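You operate a simulated robot arm through the tools that you are given. There is no shell and no other tool. Be economical: measure what you need, move in short steps, check, and stop when the job is done.

You run a simulated robot arm. Do the job below in one go: nothing can be reset, and whatever is moved stays where it is left.

TASK
Coil 5 turns of wire on the green peg.
Fine: the black peg goes from the coiler cup to the peg stand; reset the counter first, stop as soon as it shows the number; leave the coiled peg in the cup.

Only the result counts: the job must be done as asked and must still hold three seconds after the hand-in. Knocking over, shifting, dropping, spilling or breaking anything else fails it.

THE ROBOT
A 7-joint arm with a two-finger gripper on a trunk, on a base that drives. Base frame: it is fixed to the floor where the robot stands at the start and does not move with it; the origin is under the middle of the robot, x ahead of it, y to its left, z up; the surface under the hand at the start is at about z = 804. Units: mm, rad, N and s.
With the tool pointing down near the work surface it reaches from about 380 to 780 mm from the robot's upright axis, wherever it stands. Its first joint turns from -2.496 to 2.496 rad. Places, roughly: coiler counter display [400, -100, 900]; coiler crank [400, -200, 900]; middle of the coiler cup [500, -100, 900]; reset button [400, 0, 900]. Payload 2.45 kg.
Tool frame: the origin (TCP) lies between the finger pads and is the grasp point; the fingertips stand 26 mm ahead of it; z points along the fingers, y is the line along which they close. Largest opening 96 mm; the body of the gripper starts 69 mm behind the TCP.
Orientation is told as [roll, pitch, yaw] about the base's x, y, z axes, in that order, counted from this pose: with the fingers straight down and closing along the base's y, the tool's x points along the base's -x, its y along +y and its z along -z.

THE INTERFACE
- The arm moves only by the tool play_rows. Its argument "series" is text: rows parted by semicolons, each of 7 numbers parted by spaces: the shift along the base's x, y, z in mm, then the turn, a rotation vector about the base's x, y, z in rad, then the closure in counts, from 0 (fully open) to 255 (shut). In form: tx ty tz wx wy wz fingers; .... A call has 1 to 8 rows; each row is the pose to reach, as a shift and turn from the pose commanded when the call began. A row lasts 0.2 s, in which the tool goes at most 50 mm and 0.15 rad; a call with a longer step from one row to the next is refused whole, and so is a gripper value outside its range. A pose out of reach is approached as far as the arm can. The call stops where the force on the tool passes 90 N (or 10 N more than at its start, if that is more) or the arm is blocked; 0.2 s more then pass. Each finger halts on what it meets, pressing with about 33 N; the grip force reading is that of the motor and also rises with nothing between the fingers. The clock runs only during rows and for 0.2 s after the last one: add rows that repeat a pose to give the fingers time. The reply holds the time, the measured pose of the TCP, the force on the tool along the base axes, the opening and the grip force, in the units named above and with some noise, with the torque about the TCP (base axes, N m) and any sound that the robot's microphone picked up.
- Cameras (640 x 400 px; columns grow to the right, rows downward): "scene" is now at [15.9, 127.2, 1539.9]; the picture's right is [-0.64, -0.77, 0.00], its down [-0.47, 0.39, -0.79] and it looks along [0.61, -0.50, -0.62] (base axes); focal length 294 px, centre (320, 200). "wrist" rides on the gripper at [82, 3, -98] in the tool frame; the picture's right is [-0.04, 1.00, 0.00], its down [-0.73, -0.03, -0.68] and it looks along [-0.68, -0.03, 0.73] (tool axes); focal length 256 px, centre (320, 200). There is no depth. A picture from a camera that has moved, and an enlarged one, comes with that camera's place and axes in the base frame and with its lens.
- snapshot(camera): a new picture of that camera. No time passes.
- lift_body(by): slides the trunk up (or, below 0, down) by that many mm; the arm and the scene camera ride with it, the base frame stays. It gives what a move gives, with no picture.
- base_move(legs): drives the robot by 1 to 6 legs, each [ahead, turn to the left] in mm and rad, along the robot's own axes; the way and the turn of a leg run together, so that a leg with both is an arc; at most 1500 mm and 3.142 rad a leg. The arm and the cameras ride along, it lands a little off, and it stops where it bumps. It gives what a move gives.
- turn_head(pan, tilt): turns the head with the scene camera to pan (to the left, within 2.705 rad either way) and tilt (down, from -0.506 to 1.204), counted from straight ahead of the robot. It gives what a move gives.
- enlarge(camera, box): a new picture of the part [left, top, right, bottom] of that camera's present view, enlarged. No time passes.
- finish_job(): hands the job in; it is judged then, once.

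Work in short steps. Places have to be worked out from the pictures, the camera data and where the tool is seen: move nearer, look again, correct. Check each grasp and each placing, and mend what went wrong. You have 120 turns and 90 pictures in all, those below and enlarged ones among them. Open the gripper and draw the arm clear of the work before you hand the job in, unless the task says otherwise; then end with one line.

The tools are called after "Emit:" by a JSON object that holds its "fn" and its "kwargs". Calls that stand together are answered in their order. play_rows: Moves the arm, as the interface text tells. Its arguments: {"type":"object","properties":{"series":{"type":"string"}},"required":["series"]} The other tools are called the same way: lift_body (by) slides the trunk up or down; base_move (legs) drives the base; turn_head (pan, tilt) turns the head that bears the scene camera; snapshot (camera) takes a picture; enlarge (camera, box) takes an enlarged picture of a part of a camera's view; finish_job () hands the job in.

At the start:

```text
clock: 0.0
ee_pos: [491.1, -340.5, 1178.6]
orientation: [0.0, -0.001, 0.001]
ft_force: [-0.3, 0.0, -0.4]
ft_torque: [0.0, 0.02, 0.0]
width: 95.9
grip_force: 0.1
trunk travel left (down, up): [-575.0, 65.0]
robot x, y, heading: [-4.5, -0.8, -0.003]
head pan, tilt: [-0.695, 0.663]
```

scene: 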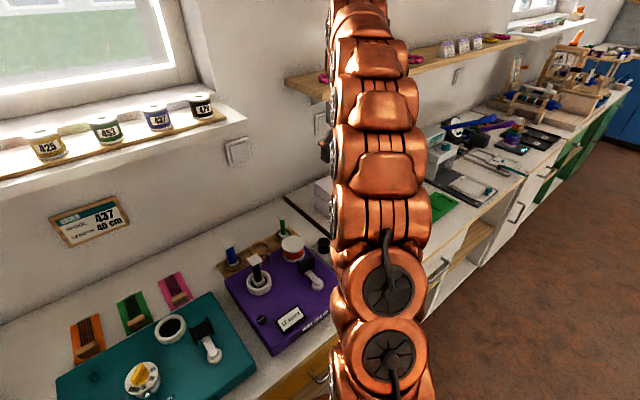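
wrist: 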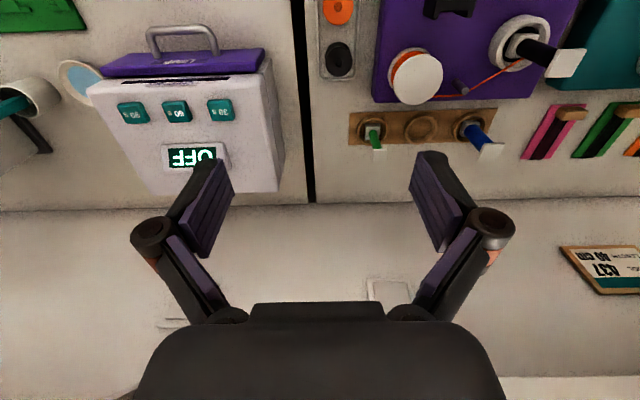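

The scene camera is partly blocked by the arm; I enlarge the coiler area in both views to learn the layout.

Emit:
{"fn": "enlarge", "kwargs": {"camera": "scene", "box": [200, 200, 360, 360]}}

Emit:
{"fn": "enlarge", "kwargs": {"camera": "wrist", "box": [310, 0, 630, 200]}}

```text
2.50 times, centred on (280, 280) of scene
camera zoom: at [15.9, 127.2, 1539.9], right [-0.64, -0.77, 0.0], down [-0.47, 0.39, -0.79], along [0.61, -0.5, -0.62], focal length 736 px, centre (420, 0)
```

zoom: 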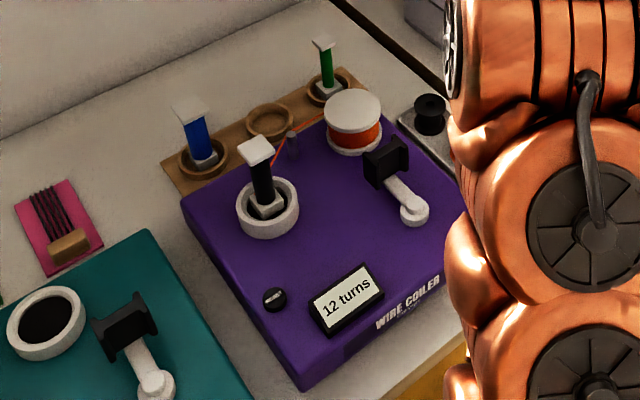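

```text
2.00 times, centred on (470, 100) of wrist
camera zoom: at [408.3, -337.3, 1276.0], right [0.04, 1.0, 0.0], down [0.73, -0.03, 0.68], along [0.68, -0.03, -0.73], focal length 512 px, centre (20, 400)
```

zoom: 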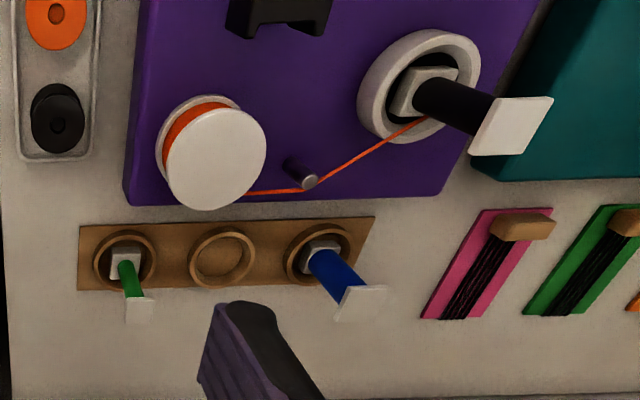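

Triangulating both views: cup rim near (505,-58,858), crank knob near (455,-182,890), pivot near (399,-175). I move the hand over for a closer wrist view.

Emit:
{"fn": "play_rows", "kwargs": {"series": "-12 35 -14 0 0 0 0; -24 70 -28 0 0 0 0; -36 105 -42 0 0 0 0; -48 140 -56 0 0 0 0; -60 175 -70 0 0 0 0; -72 210 -84 0 0 0 0; -84 245 -98 0 0 0 0; -91 270 -109 0 0 0 0"}}

Emit:
{"fn": "snapshot", "kwargs": {"camera": "wrist"}}

Emit:
{"fn": "snapshot", "kwargs": {"camera": "scene"}}

```text
clock: 1.8
ee_pos: [395.4, -68.3, 1070.3]
orientation: [0.0, 0.0, 0.001]
ft_force: [0.2, -1.1, -0.7]
ft_torque: [0.02, 0.0, 0.0]
width: 96.0
grip_force: 0.1
trunk travel left (down, up): [-575.0, 65.0]
robot x, y, heading: [-2.4, 0.4, -0.003]
head pan, tilt: [-0.695, 0.663]
```

```text
85 pictures are left
camera wrist: at [313.1, -65.6, 1168.0], right [0.04, 1.0, 0.0], down [0.73, -0.03, 0.68], along [0.68, -0.03, -0.73], focal length 256 px, centre (320, 200)
```

wrist: 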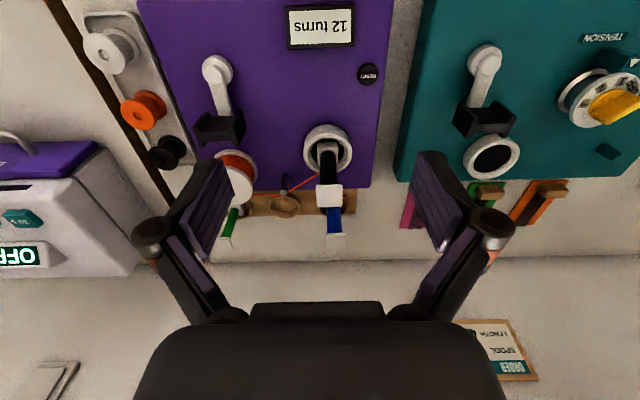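

```text
84 pictures are left
camera scene: at [15.9, 127.2, 1539.9], right [-0.64, -0.77, 0.0], down [-0.47, 0.39, -0.79], along [0.61, -0.5, -0.62], focal length 294 px, centre (320, 200)
```

scene: 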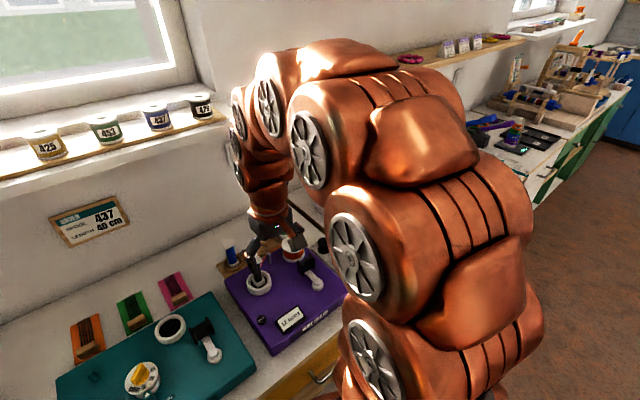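

The wrist view now shows the coiler well; I enlarge it for exact places.

Emit:
{"fn": "enlarge", "kwargs": {"camera": "wrist", "box": [180, 0, 400, 138]}}

Emit:
{"fn": "enlarge", "kwargs": {"camera": "wrist", "box": [210, 120, 370, 250]}}

Emit:
{"fn": "enlarge", "kwargs": {"camera": "scene", "box": [210, 210, 340, 340]}}

```text
2.90 times, centred on (290, 69) of wrist
camera zoom: at [313.1, -65.6, 1168.0], right [0.04, 1.0, 0.0], down [0.73, -0.03, 0.68], along [0.68, -0.03, -0.73], focal length 742 px, centre (407, 580)
```

zoom: 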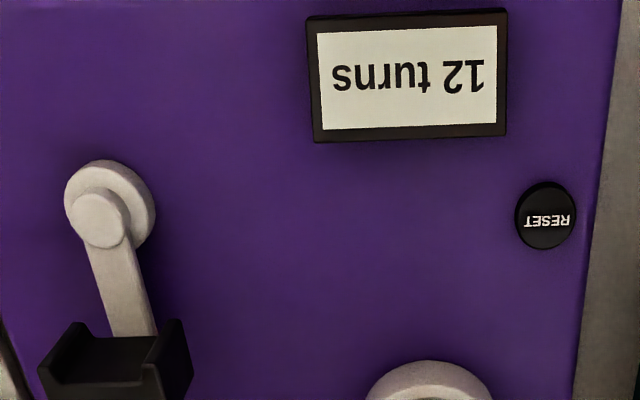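

```text
3.08 times, centred on (290, 185) of wrist
camera zoom: at [313.1, -65.6, 1168.0], right [0.04, 1.0, 0.0], down [0.73, -0.03, 0.68], along [0.68, -0.03, -0.73], focal length 788 px, centre (412, 246)
```

zoom: 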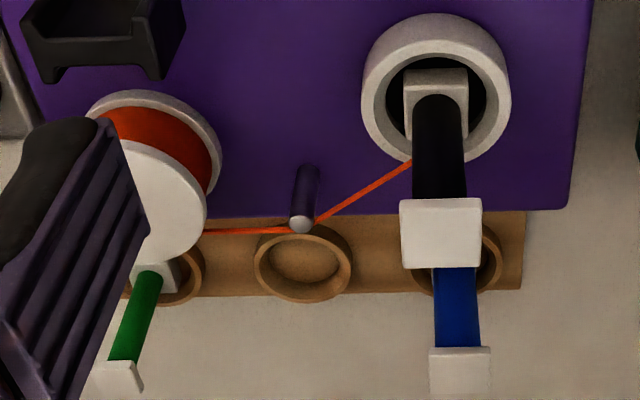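

```text
3.08 times, centred on (275, 275) of scene
camera zoom: at [15.9, 127.2, 1539.9], right [-0.64, -0.77, 0.0], down [-0.47, 0.39, -0.79], along [0.61, -0.5, -0.62], focal length 906 px, centre (458, -31)
```

zoom: 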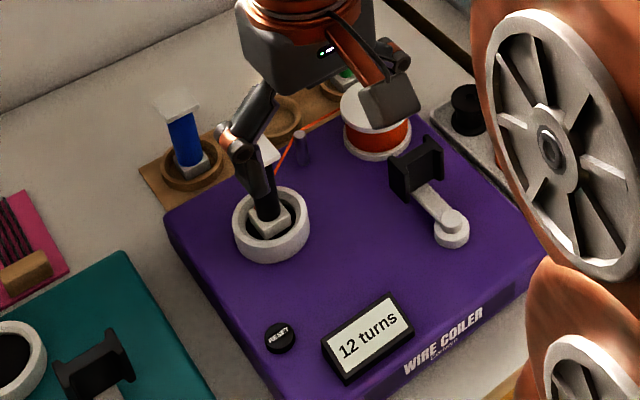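

Black peg top plate (~29 mm square) is near (505,-63,955), stand sockets near x≈657, y≈-55/-149/-236. I bring the open gripper over the black peg.

Emit:
{"fn": "play_rows", "kwargs": {"series": "36 2 0 0 0 0 0; 72 4 0 0 0 0 0; 106 6 -20 0 0 0 0; 106 6 -55 0 0 0 0; 106 6 -55 0 0 0 0"}}

Emit:
{"fn": "snapshot", "kwargs": {"camera": "wrist"}}

Emit:
{"fn": "enlarge", "kwargs": {"camera": "scene", "box": [210, 180, 340, 310]}}

```text
clock: 3.0
ee_pos: [504.1, -62.9, 1013.7]
orientation: [-0.002, 0.0, 0.001]
ft_force: [-0.2, -0.2, -0.1]
ft_torque: [0.02, -0.02, 0.0]
width: 96.1
grip_force: 0.1
trunk travel left (down, up): [-575.0, 65.0]
robot x, y, heading: [2.3, -0.7, -0.004]
head pan, tilt: [-0.695, 0.663]
```

```text
80 pictures are left
camera wrist: at [421.2, -59.9, 1110.9], right [0.04, 1.0, 0.0], down [0.73, -0.03, 0.68], along [0.68, -0.03, -0.73], focal length 256 px, centre (320, 200)
```

wrist: 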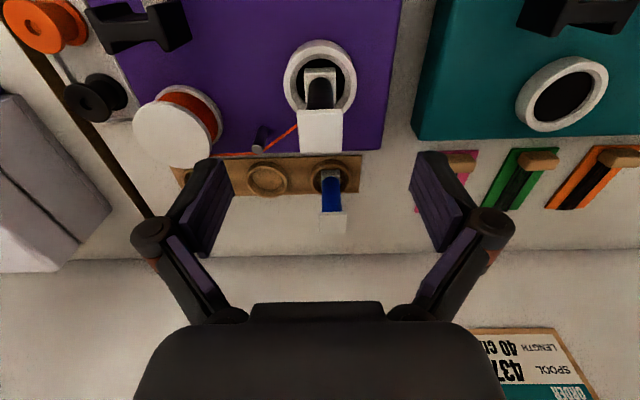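

```text
3.08 times, centred on (275, 245) of scene
camera zoom: at [15.9, 127.4, 1539.9], right [-0.64, -0.77, 0.0], down [-0.47, 0.39, -0.79], along [0.61, -0.5, -0.62], focal length 906 px, centre (458, 62)
```

zoom: 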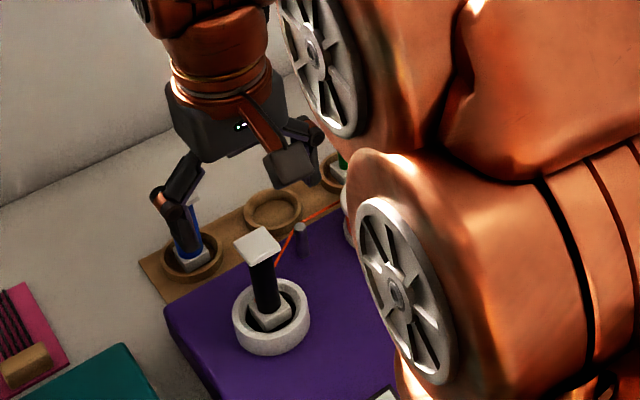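

The plate lines up with x≈504, y≈-63.5 if its top is at z≈956. I descend with the fingers open to straddle it and check again.

Emit:
{"fn": "play_rows", "kwargs": {"series": "0 0 -30 0 0 0 0; 0 0 -60 0 0 0 0; 0 0 -69 0 0 0 0; 0 0 -69 0 0 0 0"}}

Emit:
{"fn": "snapshot", "kwargs": {"camera": "wrist"}}

Emit:
{"fn": "enlarge", "kwargs": {"camera": "scene", "box": [210, 200, 310, 300]}}

```text
clock: 4.0
ee_pos: [505.3, -63.7, 944.1]
orientation: [0.0, 0.001, 0.0]
ft_force: [0.3, 0.3, -0.2]
ft_torque: [-0.01, -0.01, 0.01]
width: 96.0
grip_force: 0.1
trunk travel left (down, up): [-575.0, 65.0]
robot x, y, heading: [0.4, -2.6, -0.001]
head pan, tilt: [-0.695, 0.663]
```

```text
78 pictures are left
camera wrist: at [422.2, -62.0, 1042.6], right [0.04, 1.0, 0.0], down [0.73, -0.03, 0.68], along [0.68, -0.03, -0.73], focal length 256 px, centre (320, 200)
```

wrist: 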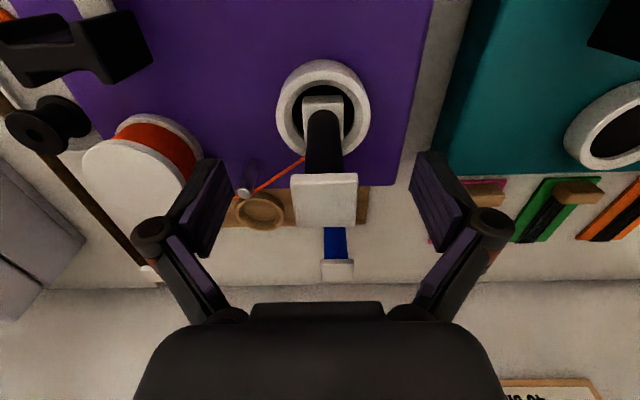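

```text
4.00 times, centred on (260, 250) of scene
camera zoom: at [15.9, 127.4, 1539.9], right [-0.64, -0.77, 0.0], down [-0.47, 0.39, -0.79], along [0.61, -0.5, -0.62], focal length 1177 px, centre (560, 0)
```

zoom: 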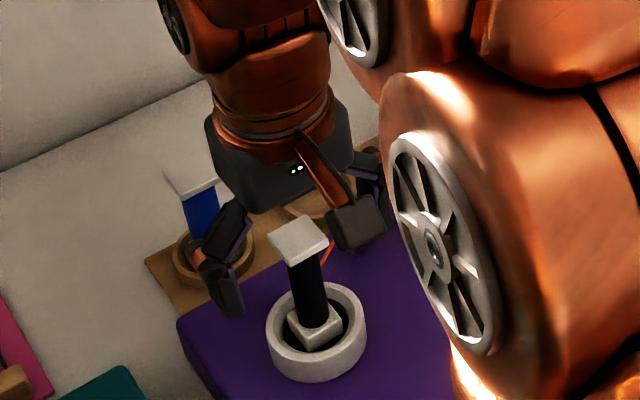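

Two wrist views give the plate at (503,-62,955), straddled well. I close on it.

Emit:
{"fn": "play_rows", "kwargs": {"series": "0 1 0 0 0 0 120; 0 1 0 0 0 0 200; 0 1 0 0 0 0 255; 0 1 0 0 0 0 255; 0 1 0 0 0 0 255; 0 1 0 0 0 0 255"}}

Emit:
{"fn": "snapshot", "kwargs": {"camera": "wrist"}}

```text
clock: 5.4
ee_pos: [503.8, -63.7, 945.2]
orientation: [0.0, 0.001, 0.0]
ft_force: [0.0, 0.8, 0.0]
ft_torque: [0.0, -0.03, -0.03]
width: 26.4
grip_force: 32.7
trunk travel left (down, up): [-575.0, 65.0]
robot x, y, heading: [-0.5, 1.6, 0.0]
head pan, tilt: [-0.695, 0.663]
```

```text
76 pictures are left
camera wrist: at [422.3, -61.0, 1042.9], right [0.04, 1.0, 0.0], down [0.73, -0.03, 0.68], along [0.68, -0.03, -0.73], focal length 256 px, centre (320, 200)
```

wrist: 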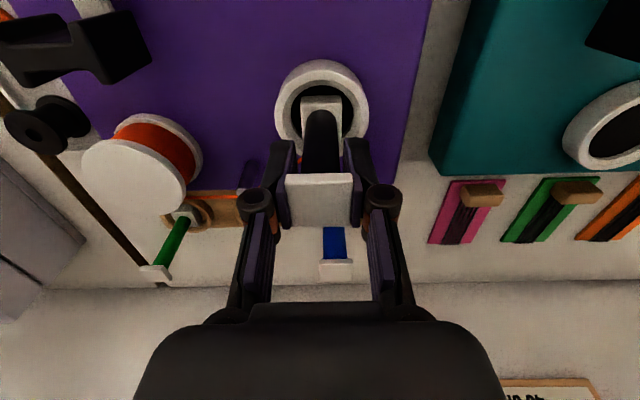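

Width 26.4 mm at 66 px suggests the plate may be higher and nearer the robot than the TCP. I check closely before lifting.

Emit:
{"fn": "enlarge", "kwargs": {"camera": "wrist", "box": [240, 120, 400, 240]}}

Emit:
{"fn": "enlarge", "kwargs": {"camera": "scene", "box": [230, 210, 300, 290]}}

```text
3.33 times, centred on (320, 180) of wrist
camera zoom: at [422.3, -61.0, 1042.9], right [0.04, 1.0, 0.0], down [0.73, -0.03, 0.68], along [0.68, -0.03, -0.73], focal length 853 px, centre (320, 267)
```

zoom: 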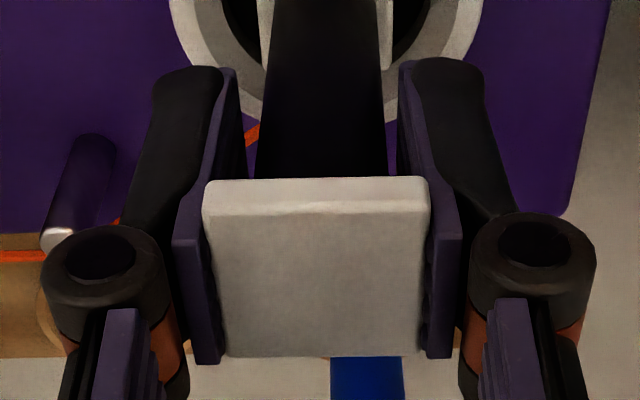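

```text
5.00 times, centred on (265, 250) of scene
camera zoom: at [15.8, 127.4, 1539.9], right [-0.64, -0.77, 0.0], down [-0.47, 0.39, -0.79], along [0.61, -0.5, -0.62], focal length 1471 px, centre (595, -50)
```

zoom: 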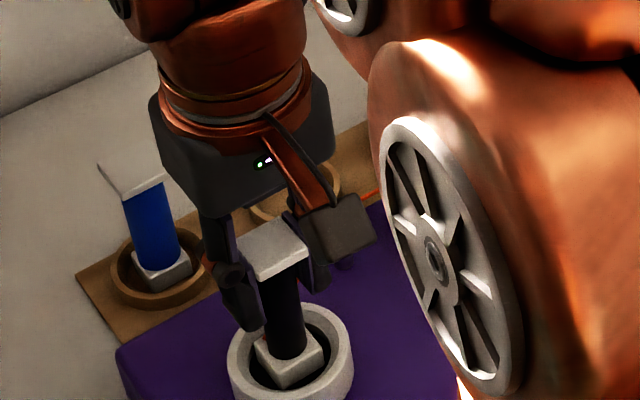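

The plate sticks out toward the robot and sits high on the pads. I reopen, shift −x by 10 and up 9 mm, and regrip.

Emit:
{"fn": "play_rows", "kwargs": {"series": "0 0 0 0 0 0 120; 0 0 0 0 0 0 120; 0 0 0 0 0 0 120; -10 1 9 0 0 0 120; -10 1 9 0 0 0 255; -10 1 9 0 0 0 255; -10 1 9 0 0 0 255; -10 1 9 0 0 0 255"}}

Emit:
{"fn": "enlarge", "kwargs": {"camera": "wrist", "box": [240, 120, 400, 240]}}

```text
clock: 7.2
ee_pos: [495.3, -64.2, 954.9]
orientation: [0.0, -0.001, 0.0]
ft_force: [-0.2, 0.3, -0.8]
ft_torque: [0.03, 0.03, 0.03]
width: 26.8
grip_force: 33.3
trunk travel left (down, up): [-575.0, 65.0]
robot x, y, heading: [1.6, 0.5, -0.001]
head pan, tilt: [-0.695, 0.663]
```

```text
3.33 times, centred on (320, 180) of wrist
camera zoom: at [413.0, -60.4, 1052.7], right [0.04, 1.0, 0.0], down [0.73, -0.03, 0.68], along [0.68, -0.03, -0.73], focal length 853 px, centre (320, 267)
```

zoom: 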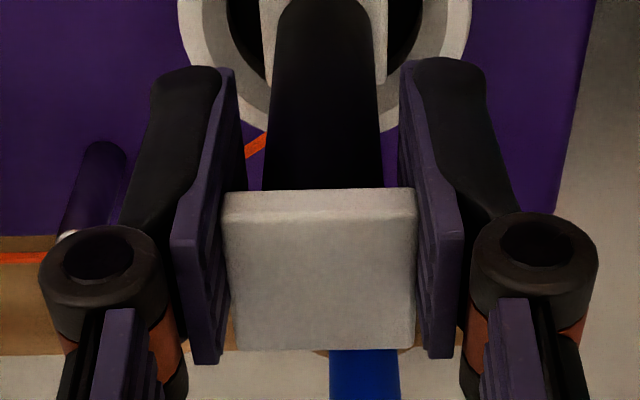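

Now the plate is centred in the pads (peg at ≈(493.5,-64), top z≈967). I lift straight up 90 mm and look.

Emit:
{"fn": "play_rows", "kwargs": {"series": "0 0 10 0 0 0 255; 0 0 25 0 0 0 255; 0 0 50 0 0 0 255; 0 0 80 0 0 0 255; 0 0 110 0 0 0 255; 0 0 110 0 0 0 255"}}

Emit:
{"fn": "snapshot", "kwargs": {"camera": "wrist"}}

Emit:
{"fn": "enlarge", "kwargs": {"camera": "scene", "box": [210, 160, 320, 300]}}

```text
clock: 8.6
ee_pos: [496.9, -59.8, 1064.5]
orientation: [0.0, 0.0, 0.002]
ft_force: [0.5, 0.0, 0.2]
ft_torque: [-0.02, 0.0, 0.0]
width: 26.7
grip_force: 32.8
trunk travel left (down, up): [-575.0, 65.0]
robot x, y, heading: [1.1, -3.8, -0.0]
head pan, tilt: [-0.695, 0.663]
```

```text
72 pictures are left
camera wrist: at [414.4, -58.0, 1162.6], right [0.04, 1.0, 0.0], down [0.73, -0.03, 0.68], along [0.68, -0.03, -0.73], focal length 256 px, centre (320, 200)
```

wrist: 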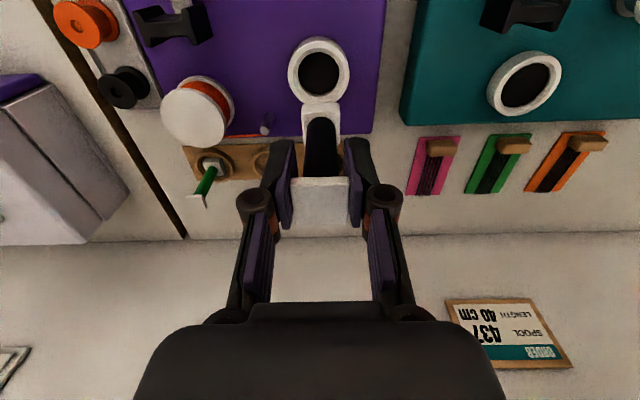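

```text
2.86 times, centred on (265, 230) of scene
camera zoom: at [15.8, 127.4, 1539.9], right [-0.64, -0.77, 0.0], down [-0.47, 0.39, -0.79], along [0.61, -0.5, -0.62], focal length 841 px, centre (477, 114)
```

zoom: 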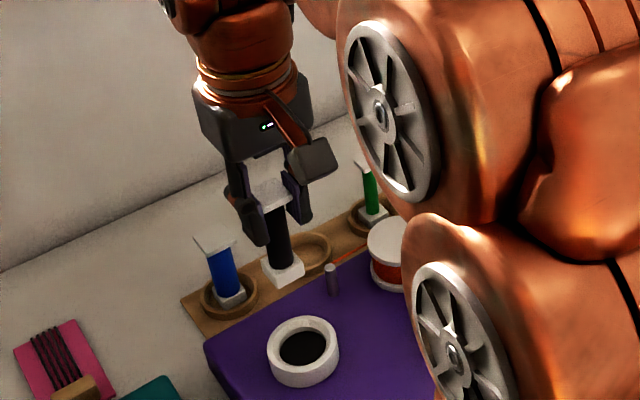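

Black peg is out. Triangulated stand sockets: middle (657,-149), blue (658,-51), green (658,-244), z≈812. I move over the middle socket at height.

Emit:
{"fn": "play_rows", "kwargs": {"series": "35 -18 0 0 0 0 255; 70 -36 0 0 0 0 255; 105 -54 0 0 0 0 255; 140 -72 0 0 0 0 255; 163 -86 0 0 0 0 255; 163 -86 -30 0 0 0 255; 163 -86 -50 0 0 0 255; 163 -86 -50 0 0 0 255"}}

Emit:
{"fn": "snapshot", "kwargs": {"camera": "wrist"}}

Emit:
{"fn": "enlarge", "kwargs": {"camera": "scene", "box": [210, 160, 320, 300]}}

```text
clock: 10.4
ee_pos: [647.6, -148.5, 1020.2]
orientation: [-0.001, -0.011, 0.0]
ft_force: [0.5, 0.2, 0.2]
ft_torque: [-0.01, 0.04, 0.01]
width: 26.7
grip_force: 32.5
trunk travel left (down, up): [-575.0, 65.0]
robot x, y, heading: [0.0, 2.4, -0.002]
head pan, tilt: [-0.695, 0.663]
```

```text
70 pictures are left
camera wrist: at [564.9, -144.9, 1118.1], right [0.04, 1.0, 0.0], down [0.73, -0.03, 0.69], along [0.69, -0.03, -0.73], focal length 256 px, centre (320, 200)
```

wrist: 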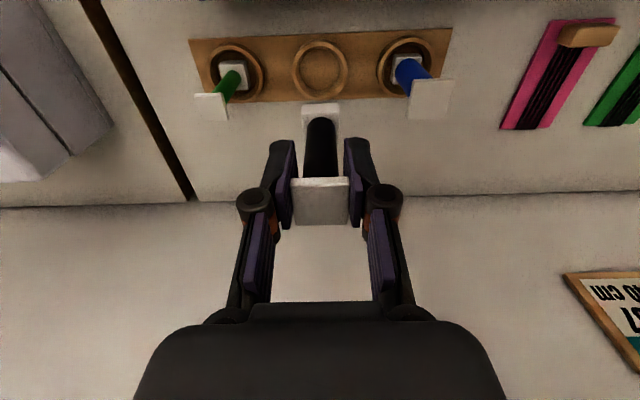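

```text
2.86 times, centred on (265, 230) of scene
camera zoom: at [-22.1, 127.6, 1543.7], right [-0.64, -0.77, -0.02], down [-0.45, 0.39, -0.8], along [0.62, -0.5, -0.6], focal length 841 px, centre (477, 114)
```

zoom: 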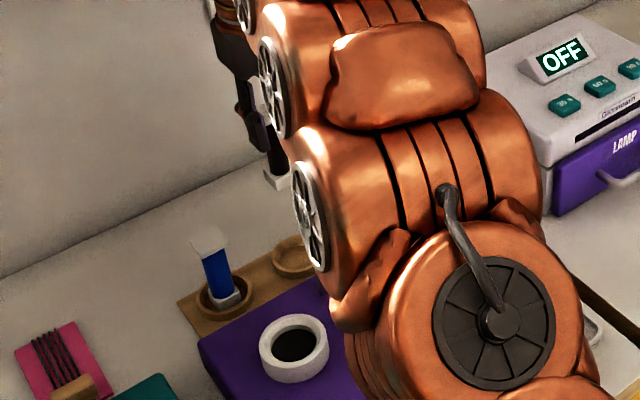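

The scene camera has shifted back 38 mm and tilted: the arm seems to be pressing on something (perhaps the sill or wall). I take a full scene picture before going further.

Emit:
{"fn": "snapshot", "kwargs": {"camera": "scene"}}

```text
68 pictures are left
camera scene: at [-22.1, 127.6, 1543.7], right [-0.64, -0.77, -0.02], down [-0.45, 0.39, -0.8], along [0.62, -0.5, -0.6], focal length 294 px, centre (320, 200)
```

scene: 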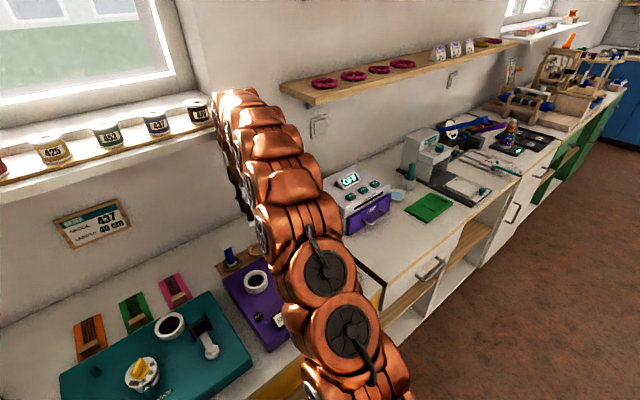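

The arm's wrist is close to the end of the sill with the black spool. I zoom there.

Emit:
{"fn": "enlarge", "kwargs": {"camera": "scene", "box": [130, 60, 290, 220]}}

```text
2.50 times, centred on (210, 140) of scene
camera zoom: at [-22.1, 127.6, 1543.7], right [-0.64, -0.77, -0.02], down [-0.45, 0.39, -0.8], along [0.62, -0.5, -0.6], focal length 736 px, centre (595, 350)
```

zoom: 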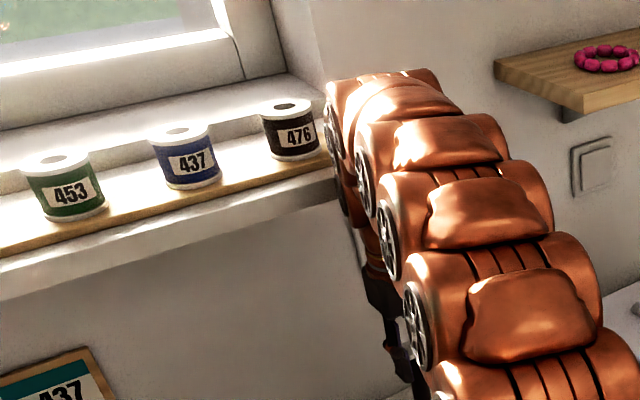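

Arm probably touches the sill end at this height. I back straight off in −x and see whether the camera recovers.

Emit:
{"fn": "play_rows", "kwargs": {"series": "-20 0 0 0 0 0 255; -60 0 0 0 0 0 255; -60 0 0 0 0 0 255"}}

Emit:
{"fn": "enlarge", "kwargs": {"camera": "scene", "box": [130, 60, 290, 220]}}

```text
clock: 11.2
ee_pos: [594.6, -149.3, 1015.0]
orientation: [0.001, -0.001, 0.002]
ft_force: [-1.2, -0.2, 0.8]
ft_torque: [-0.01, -0.08, -0.02]
width: 26.6
grip_force: 32.9
trunk travel left (down, up): [-575.0, 65.0]
robot x, y, heading: [-1.0, -0.0, 0.002]
head pan, tilt: [-0.695, 0.663]
```

```text
2.50 times, centred on (210, 140) of scene
camera zoom: at [14.1, 127.4, 1539.7], right [-0.64, -0.77, 0.0], down [-0.47, 0.39, -0.79], along [0.61, -0.5, -0.61], focal length 736 px, centre (595, 350)
```

zoom: 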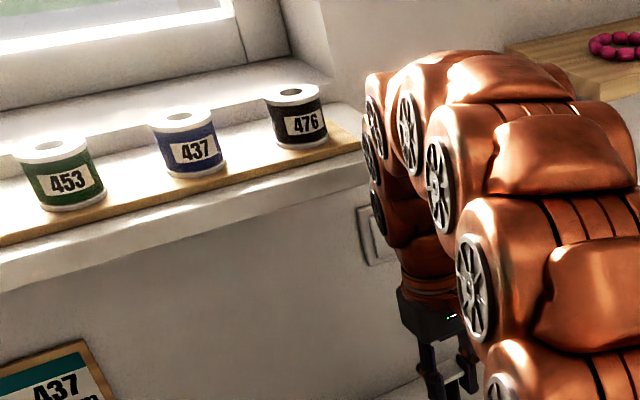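

Camera recovered, so it was sill contact; spools look untouched. I raise the trunk 60 mm for parallax to measure where the sill edge really is.

Emit:
{"fn": "lift_body", "kwargs": {"by": 60}}

Emit:
{"fn": "enlarge", "kwargs": {"camera": "scene", "box": [130, 60, 290, 220]}}

```text
clock: 12.2
ee_pos: [596.5, -149.3, 1072.2]
orientation: [0.0, 0.0, -0.001]
ft_force: [-0.2, 0.3, 0.0]
ft_torque: [0.0, -0.01, 0.04]
width: 26.6
grip_force: 32.8
trunk travel left (down, up): [-635.0, 5.0]
robot x, y, heading: [-1.8, 2.3, 0.003]
head pan, tilt: [-0.695, 0.663]
```

```text
2.50 times, centred on (210, 140) of scene
camera zoom: at [15.9, 127.4, 1599.9], right [-0.64, -0.77, 0.0], down [-0.47, 0.39, -0.79], along [0.61, -0.5, -0.62], focal length 736 px, centre (595, 350)
```

zoom: 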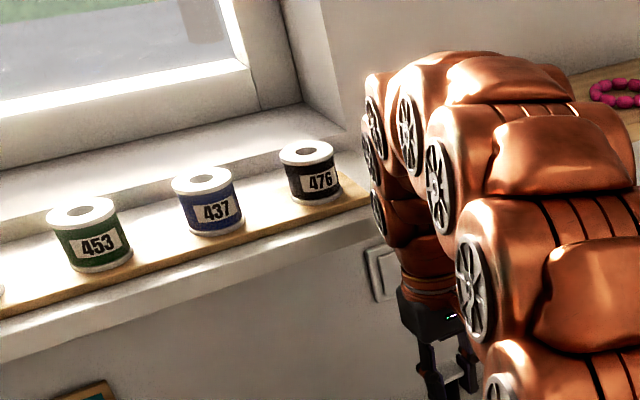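

The spool 476 sits at (746,-102,1269) and the sill front at x≈705, so an upright wrist cannot reach x=657 there. I'll set the black peg back into the cup and regrip it with the tool pitched so the wrist leans back.

Emit:
{"fn": "play_rows", "kwargs": {"series": "-35 29 0 0 0 0 255; -70 58 0 0 0 0 255; -103 86 0 0 0 0 255; -103 86 0 0 0 0 255; -103 86 -40 0 0 0 255; -103 86 -75 0 0 0 255; -103 86 -75 0 0 0 255"}}

Emit:
{"fn": "snapshot", "kwargs": {"camera": "wrist"}}

Emit:
{"fn": "enlarge", "kwargs": {"camera": "scene", "box": [210, 210, 330, 330]}}

```text
clock: 13.8
ee_pos: [495.1, -62.8, 998.5]
orientation: [-0.001, 0.0, 0.001]
ft_force: [-0.5, -0.1, -0.9]
ft_torque: [0.01, 0.02, 0.01]
width: 26.6
grip_force: 32.6
trunk travel left (down, up): [-635.0, 5.0]
robot x, y, heading: [3.0, 1.0, -0.003]
head pan, tilt: [-0.695, 0.663]
```

```text
64 pictures are left
camera wrist: at [412.8, -59.9, 1096.7], right [0.04, 1.0, 0.0], down [0.73, -0.03, 0.68], along [0.68, -0.03, -0.73], focal length 256 px, centre (320, 200)
```

wrist: 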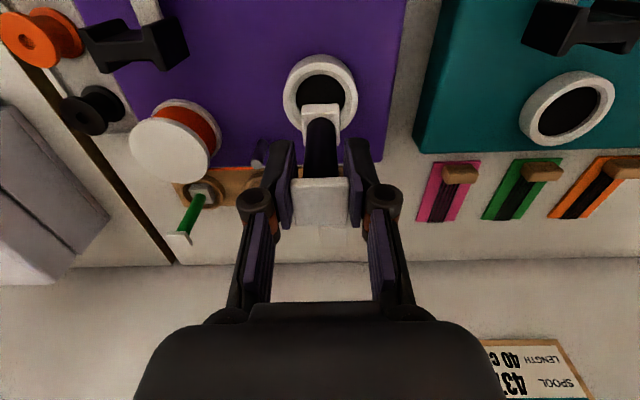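

```text
3.33 times, centred on (270, 270) of scene
camera zoom: at [16.0, 127.4, 1599.9], right [-0.64, -0.77, 0.0], down [-0.47, 0.39, -0.79], along [0.61, -0.5, -0.62], focal length 981 px, centre (487, -33)
```

zoom: 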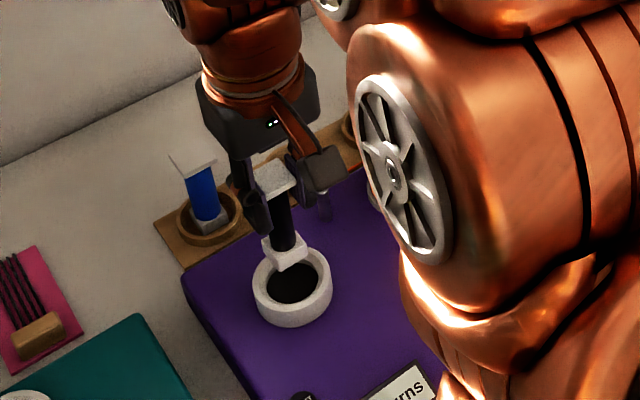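

The peg is right over the cup with its base just above it; I lower it 44 mm to the old seat.

Emit:
{"fn": "play_rows", "kwargs": {"series": "0 0 -20 0 0 0 255; 0 0 -35 0 0 0 255; 0 0 -44 0 0 0 255; 0 0 -44 0 0 0 255"}}

Emit:
{"fn": "enlarge", "kwargs": {"camera": "scene", "box": [210, 210, 330, 330]}}

```text
clock: 14.8
ee_pos: [494.2, -64.0, 955.8]
orientation: [0.0, 0.0, 0.001]
ft_force: [0.1, 0.4, 0.2]
ft_torque: [0.0, 0.01, -0.02]
width: 26.5
grip_force: 33.0
trunk travel left (down, up): [-635.0, 5.0]
robot x, y, heading: [-0.7, -0.1, 0.003]
head pan, tilt: [-0.695, 0.663]
```

```text
3.33 times, centred on (270, 270) of scene
camera zoom: at [15.9, 127.4, 1599.9], right [-0.64, -0.77, 0.0], down [-0.47, 0.39, -0.79], along [0.61, -0.5, -0.62], focal length 981 px, centre (487, -33)
```

zoom: 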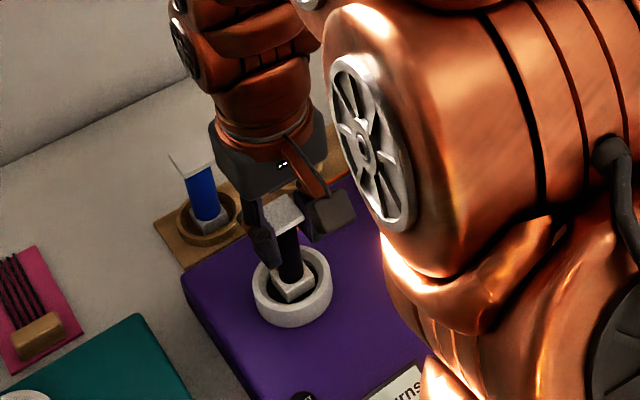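

Seated. I open partly, tilt the tool by −0.24 rad about y (wrist leaning back to the robot), and regrip the plate.

Emit:
{"fn": "play_rows", "kwargs": {"series": "0 0 0 0 0 0 110; 0 0 0 0 0 0 110; 0 0 4 0 -0.12 0 110; -2 0 8 0 -0.24 0 110; -2 0 8 0 -0.24 0 255; -2 0 8 0 -0.24 0 255; -2 0 8 0 -0.24 0 255; -2 0 8 0 -0.24 0 255"}}

Emit:
{"fn": "snapshot", "kwargs": {"camera": "wrist"}}

Emit:
{"fn": "enlarge", "kwargs": {"camera": "scene", "box": [210, 210, 330, 330]}}

```text
clock: 16.6
ee_pos: [491.2, -63.9, 963.7]
orientation: [0.001, -0.24, 0.002]
ft_force: [2.5, -0.2, 5.9]
ft_torque: [-0.06, -0.28, -0.03]
width: 27.0
grip_force: 33.4
trunk travel left (down, up): [-635.0, 5.0]
robot x, y, heading: [-0.3, 1.9, 0.004]
head pan, tilt: [-0.695, 0.663]
```

```text
61 pictures are left
camera wrist: at [388.6, -60.4, 1039.4], right [0.04, 1.0, 0.01], down [0.55, -0.03, 0.83], along [0.83, -0.03, -0.55], focal length 256 px, centre (320, 200)
```

wrist: 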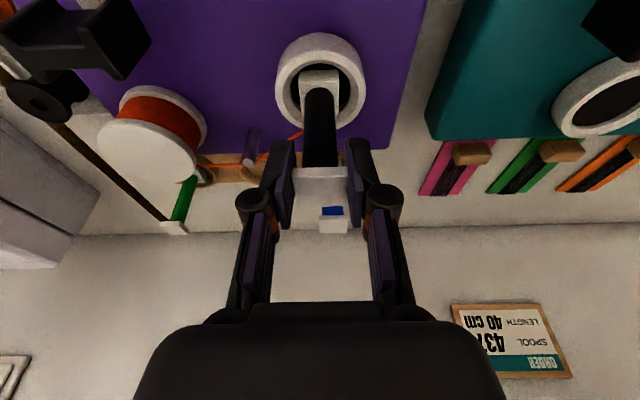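

```text
3.33 times, centred on (270, 270) of scene
camera zoom: at [15.7, 127.4, 1600.0], right [-0.64, -0.77, 0.0], down [-0.47, 0.39, -0.79], along [0.61, -0.5, -0.62], focal length 981 px, centre (487, -33)
```

zoom: 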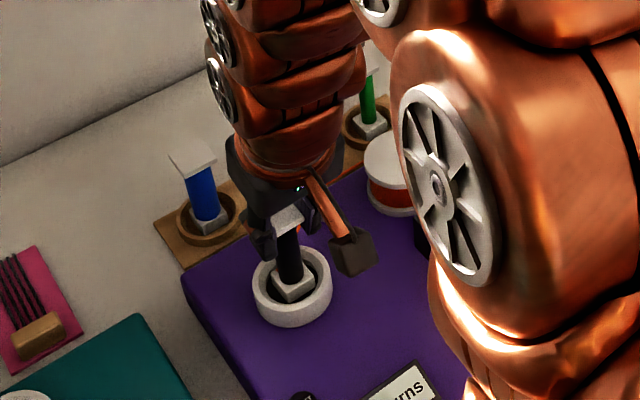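

Held again (27 mm) with the tool tilted. I lift 80 mm and then move over the middle socket.

Emit:
{"fn": "play_rows", "kwargs": {"series": "0 0 15 0 0 0 255; 0 0 45 0 0 0 255; 0 0 80 0 0 0 255; 40 -22 80 0 0 0 255; 80 -44 80 0 0 0 255; 120 -66 80 0 0 0 255; 163 -86.5 80 0 0 0 255; 163 -86.5 80 0 0 0 255"}}

Emit:
{"fn": "snapshot", "kwargs": {"camera": "wrist"}}

Emit:
{"fn": "snapshot", "kwargs": {"camera": "scene"}}

```text
clock: 18.4
ee_pos: [658.2, -149.2, 1043.4]
orientation: [0.0, -0.24, 0.003]
ft_force: [-0.3, 0.1, 0.4]
ft_torque: [0.02, 0.05, 0.03]
width: 27.0
grip_force: 32.9
trunk travel left (down, up): [-635.0, 5.0]
robot x, y, heading: [2.8, 2.0, -0.001]
head pan, tilt: [-0.695, 0.663]
```

```text
59 pictures are left
camera wrist: at [555.1, -146.0, 1118.2], right [0.04, 1.0, 0.01], down [0.55, -0.03, 0.83], along [0.83, -0.03, -0.55], focal length 256 px, centre (320, 200)
```

wrist: 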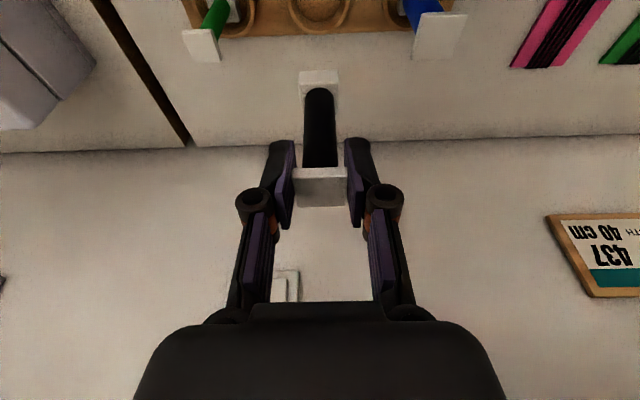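

```text
58 pictures are left
camera scene: at [16.1, 127.3, 1599.9], right [-0.64, -0.77, 0.0], down [-0.47, 0.39, -0.79], along [0.61, -0.5, -0.62], focal length 294 px, centre (320, 200)
```

scene: 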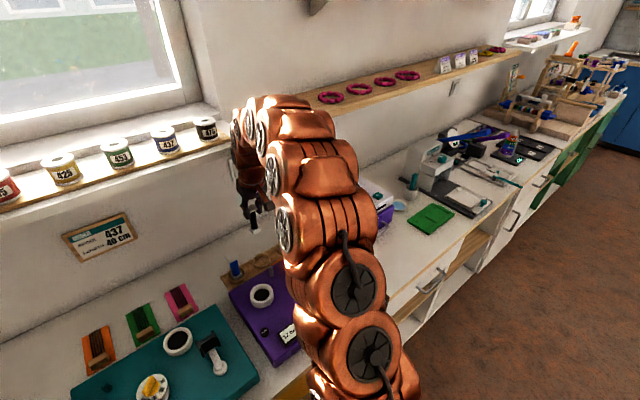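

No contact now, and the ring is directly below in y. I lower 85 mm and check alignment.

Emit:
{"fn": "play_rows", "kwargs": {"series": "0 0 -40 0 0 0 255; 0 0 -75 0 0 0 255; 0 0 -85 0 0 0 255; 0 0 -85 0 0 0 255"}}

Emit:
{"fn": "snapshot", "kwargs": {"camera": "wrist"}}

Emit:
{"fn": "enlarge", "kwargs": {"camera": "scene", "box": [210, 190, 330, 310]}}

```text
clock: 19.4
ee_pos: [656.6, -150.4, 958.3]
orientation: [0.0, -0.239, 0.0]
ft_force: [-0.2, 0.5, -0.6]
ft_torque: [0.0, 0.03, 0.01]
width: 27.0
grip_force: 32.8
trunk travel left (down, up): [-635.0, 5.0]
robot x, y, heading: [-0.3, -0.6, -0.001]
head pan, tilt: [-0.695, 0.663]
```

```text
57 pictures are left
camera wrist: at [553.2, -146.9, 1033.8], right [0.04, 1.0, 0.01], down [0.55, -0.03, 0.83], along [0.83, -0.03, -0.55], focal length 256 px, centre (320, 200)
```

wrist: 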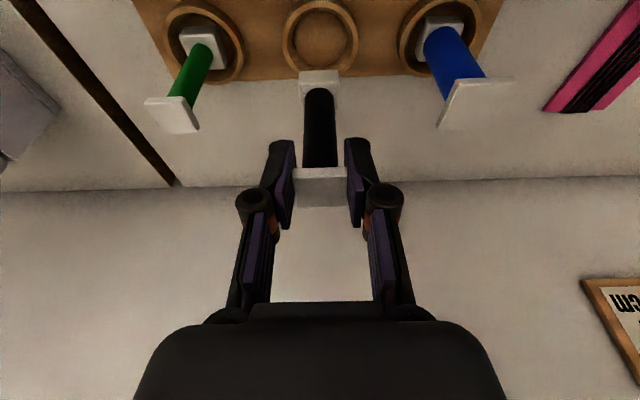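

```text
3.33 times, centred on (270, 250) of scene
camera zoom: at [16.0, 127.4, 1599.9], right [-0.64, -0.77, 0.0], down [-0.47, 0.39, -0.79], along [0.61, -0.5, -0.62], focal length 981 px, centre (487, 33)
```

zoom: 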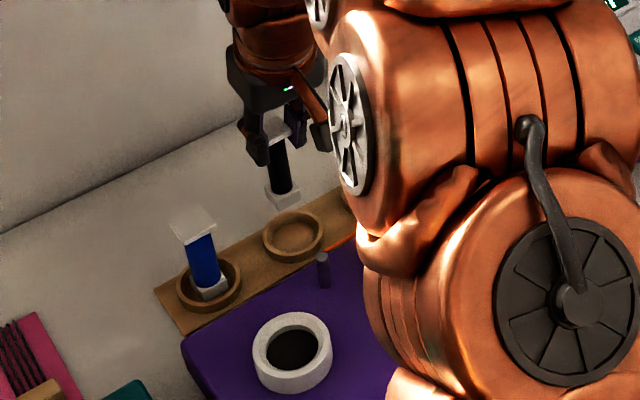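

Peg bottom is about z=873, ring centre about (654.5,-149). I shift −2 mm in x and lower until nearly seated.

Emit:
{"fn": "play_rows", "kwargs": {"series": "-2 0 0 0 0 0 255; -2 0 -30 0 0 0 255; -2 0 -46 0 0 0 255; -2 0 -52 0 0 0 255; -2 0 -56 0 0 0 255; -2 0 -56 0 0 0 255"}}

Emit:
{"fn": "snapshot", "kwargs": {"camera": "wrist"}}

Emit:
{"fn": "enlarge", "kwargs": {"camera": "scene", "box": [210, 190, 330, 310]}}

```text
clock: 20.8
ee_pos: [653.3, -150.0, 903.4]
orientation: [-0.004, -0.248, 0.003]
ft_force: [-4.6, 2.8, 28.5]
ft_torque: [0.08, -0.08, 0.02]
width: 27.0
grip_force: 33.3
trunk travel left (down, up): [-635.0, 5.0]
robot x, y, heading: [-1.1, 0.2, 0.0]
head pan, tilt: [-0.695, 0.663]
```

```text
55 pictures are left
camera wrist: at [549.3, -148.0, 978.2], right [0.04, 1.0, 0.01], down [0.55, -0.03, 0.84], along [0.84, -0.03, -0.55], focal length 256 px, centre (320, 200)
```

wrist: 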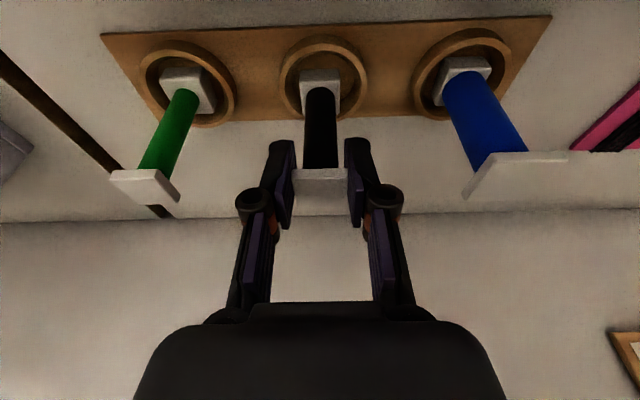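

```text
3.33 times, centred on (270, 250) of scene
camera zoom: at [13.9, 128.0, 1600.3], right [-0.64, -0.77, 0.0], down [-0.47, 0.39, -0.79], along [0.61, -0.5, -0.61], focal length 981 px, centre (487, 33)
```

zoom: 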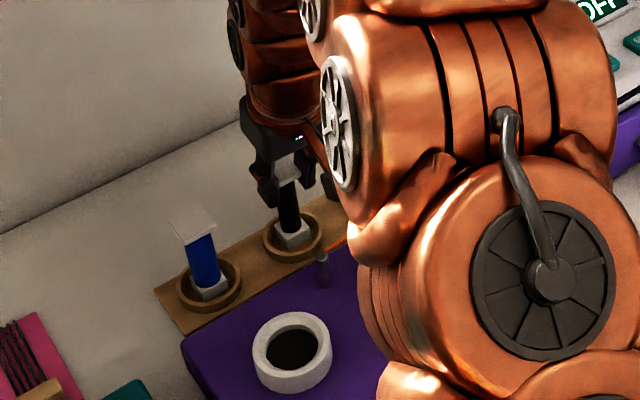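

Contact with 28 N; the base looks inside the ring. I ease up 2 mm and zoom in to confirm seating.

Emit:
{"fn": "play_rows", "kwargs": {"series": "0 0 2 0 0 0 255; 0 0 2 0 0 0 255"}}

Emit:
{"fn": "enlarge", "kwargs": {"camera": "wrist", "box": [240, 20, 400, 220]}}

Emit:
{"fn": "enlarge", "kwargs": {"camera": "scene", "box": [250, 220, 320, 290]}}

```text
clock: 21.4
ee_pos: [653.4, -149.8, 902.7]
orientation: [0.001, -0.239, 0.002]
ft_force: [6.3, 1.2, 14.6]
ft_torque: [-0.01, -0.92, 0.06]
width: 27.2
grip_force: 33.2
trunk travel left (down, up): [-635.0, 5.0]
robot x, y, heading: [-2.4, 0.8, 0.004]
head pan, tilt: [-0.695, 0.663]
```

```text
2.00 times, centred on (320, 120) of wrist
camera zoom: at [549.4, -148.0, 978.6], right [0.04, 1.0, 0.01], down [0.55, -0.03, 0.83], along [0.83, -0.03, -0.55], focal length 512 px, centre (320, 360)
```

zoom: 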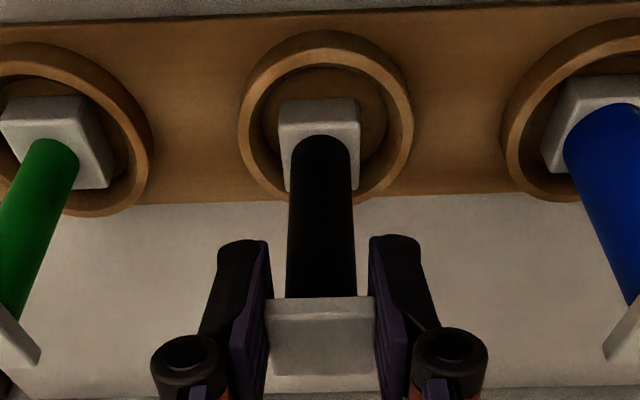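

```text
5.71 times, centred on (285, 255) of scene
camera zoom: at [15.5, 127.7, 1599.8], right [-0.64, -0.77, 0.0], down [-0.47, 0.39, -0.79], along [0.61, -0.5, -0.62], focal length 1682 px, centre (520, -114)
```

zoom: 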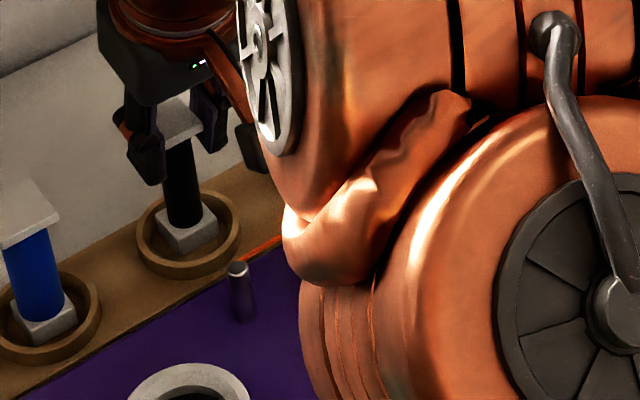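

The base is inside the ring but a few mm toward the far side. I lift slightly, shift −4 mm in x and lower again.

Emit:
{"fn": "play_rows", "kwargs": {"series": "0 0 5 0 0 0 255; -4 0 5 0 0 0 255; -4 0 2 0 0 0 255; -4 0 -1 0 0 0 255; -4 0 -1 0 0 0 255"}}

Emit:
{"fn": "enlarge", "kwargs": {"camera": "wrist", "box": [240, 20, 400, 220]}}

```text
clock: 22.6
ee_pos: [649.3, -151.1, 902.9]
orientation: [-0.002, -0.241, 0.002]
ft_force: [-1.8, 1.4, 12.2]
ft_torque: [-0.01, -0.14, 0.04]
width: 27.3
grip_force: 33.4
trunk travel left (down, up): [-635.0, 5.0]
robot x, y, heading: [-1.5, -0.4, -0.002]
head pan, tilt: [-0.695, 0.663]
```

```text
2.00 times, centred on (320, 120) of wrist
camera zoom: at [545.7, -148.0, 978.4], right [0.04, 1.0, 0.01], down [0.55, -0.03, 0.84], along [0.83, -0.03, -0.55], focal length 512 px, centre (320, 360)
```

zoom: 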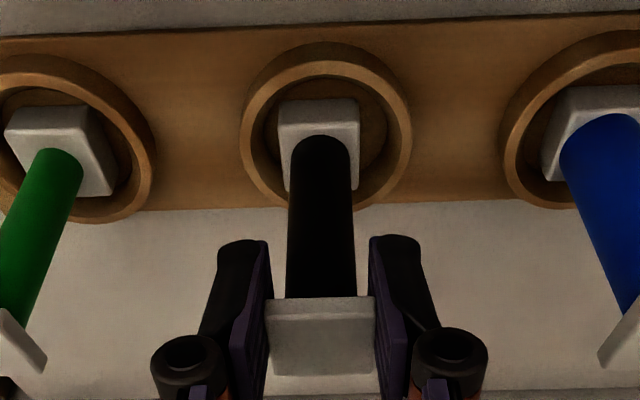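

The base now sits like its neighbours. I release and rise straight up.

Emit:
{"fn": "play_rows", "kwargs": {"series": "-0 0 0 0 0 0 110; 0 0 0 0 0 0 110; 0 0 0 0 0 0 110; 0 0 20 0 0 0 110; 0 0 60 0 0 0 110; 0 0 100 0 0 0 110; -30 0 130 0 0 0 110; -60 0 130 0 0 0 110"}}

Emit:
{"fn": "snapshot", "kwargs": {"camera": "wrist"}}

Emit:
{"fn": "enlarge", "kwargs": {"camera": "scene", "box": [210, 190, 330, 310]}}

```text
clock: 24.4
ee_pos: [590.8, -149.4, 1032.3]
orientation: [-0.001, -0.24, 0.002]
ft_force: [-0.2, -0.4, -0.5]
ft_torque: [-0.01, -0.01, 0.0]
width: 54.6
grip_force: 0.2
trunk travel left (down, up): [-635.0, 5.0]
robot x, y, heading: [-1.0, 1.9, -0.002]
head pan, tilt: [-0.695, 0.663]
```

```text
50 pictures are left
camera wrist: at [487.2, -147.4, 1107.8], right [0.04, 1.0, 0.01], down [0.55, -0.03, 0.83], along [0.83, -0.03, -0.55], focal length 256 px, centre (320, 200)
```

wrist: 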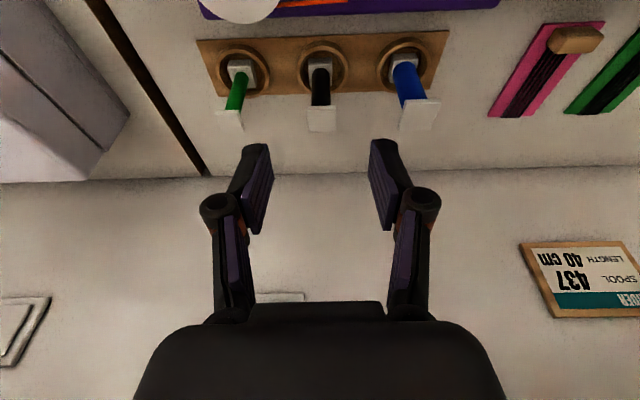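

```text
3.33 times, centred on (270, 250) of scene
camera zoom: at [16.2, 127.4, 1599.9], right [-0.64, -0.77, 0.0], down [-0.47, 0.39, -0.79], along [0.61, -0.5, -0.62], focal length 981 px, centre (487, 33)
```

zoom: 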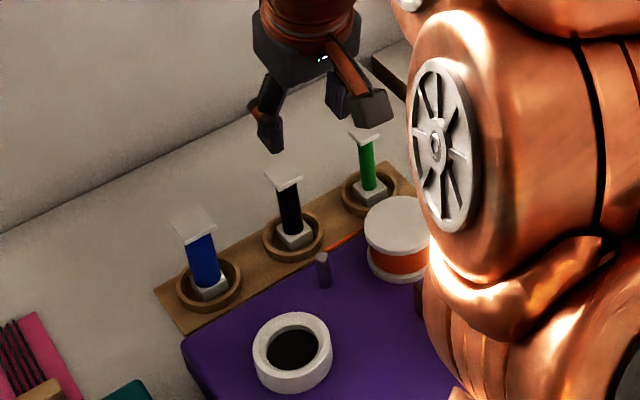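

Black peg stands properly in the middle socket. I move above the green peg, keeping the tilt.

Emit:
{"fn": "play_rows", "kwargs": {"series": "0 -35 0 0 0 0 60; 0 -70 0 0 0 0 0; 0 -93 0 0 0 0 0; 30 -93 0 0 0 0 0; 60 -93 -20 0 0 0 0; 60 -93 -55 0 0 0 0; 60 -93 -55 0 0 0 0"}}

Emit:
{"fn": "snapshot", "kwargs": {"camera": "wrist"}}

Emit:
{"fn": "snapshot", "kwargs": {"camera": "scene"}}

```text
clock: 26.0
ee_pos: [651.3, -243.2, 977.2]
orientation: [-0.001, -0.24, 0.002]
ft_force: [-0.8, 0.4, 1.1]
ft_torque: [0.0, -0.01, 0.02]
width: 96.1
grip_force: 0.1
trunk travel left (down, up): [-635.0, 5.0]
robot x, y, heading: [2.2, -2.2, 0.0]
head pan, tilt: [-0.695, 0.663]
```

```text
48 pictures are left
camera wrist: at [546.4, -240.1, 1052.2], right [0.04, 1.0, 0.01], down [0.55, -0.03, 0.83], along [0.83, -0.03, -0.55], focal length 256 px, centre (320, 200)
```

wrist: 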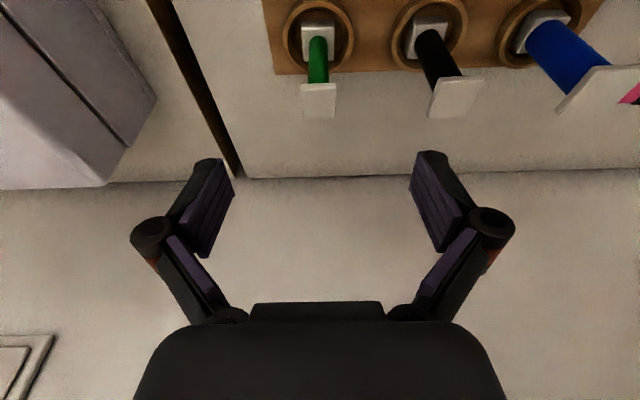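

```text
47 pictures are left
camera scene: at [16.0, 127.3, 1599.9], right [-0.64, -0.77, 0.0], down [-0.47, 0.39, -0.79], along [0.61, -0.5, -0.62], focal length 294 px, centre (320, 200)
```

scene: 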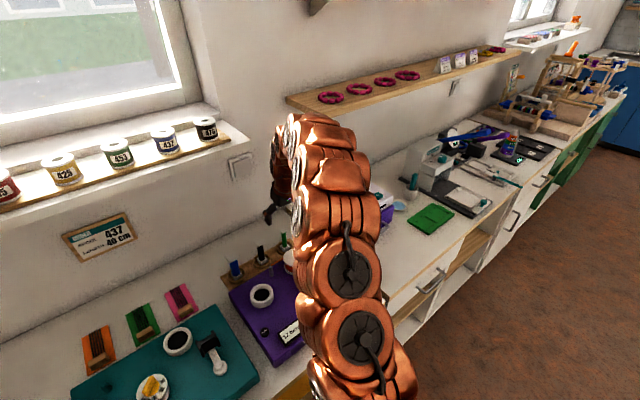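

Green peg is aligned (≈(650,-243)). I descend to plate level and look before closing.

Emit:
{"fn": "play_rows", "kwargs": {"series": "0 0 -35 0 0 0 0; 0 0 -65 0 0 0 0; 0 0 -74 0 0 0 0; 0 0 -74 0 0 0 110; 0 0 -74 0 0 0 110; 0 0 -74 0 0 0 110"}}

Emit:
{"fn": "enlarge", "kwargs": {"camera": "wrist", "box": [220, 20, 420, 240]}}

```text
clock: 27.4
ee_pos: [649.9, -240.9, 901.4]
orientation: [0.001, -0.24, 0.002]
ft_force: [-0.9, -0.1, 1.1]
ft_torque: [0.01, 0.0, -0.02]
width: 54.6
grip_force: 0.0
trunk travel left (down, up): [-635.0, 5.0]
robot x, y, heading: [-4.8, 0.9, -0.0]
head pan, tilt: [-0.695, 0.663]
```

```text
1.82 times, centred on (320, 130) of wrist
camera zoom: at [546.1, -239.6, 977.9], right [0.04, 1.0, 0.01], down [0.55, -0.03, 0.83], along [0.83, -0.03, -0.55], focal length 465 px, centre (320, 327)
```

zoom: 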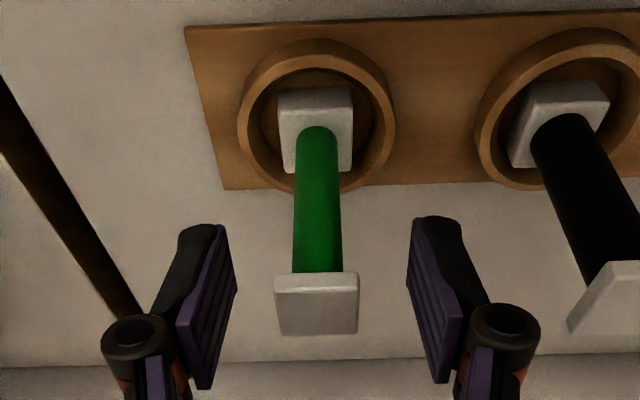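

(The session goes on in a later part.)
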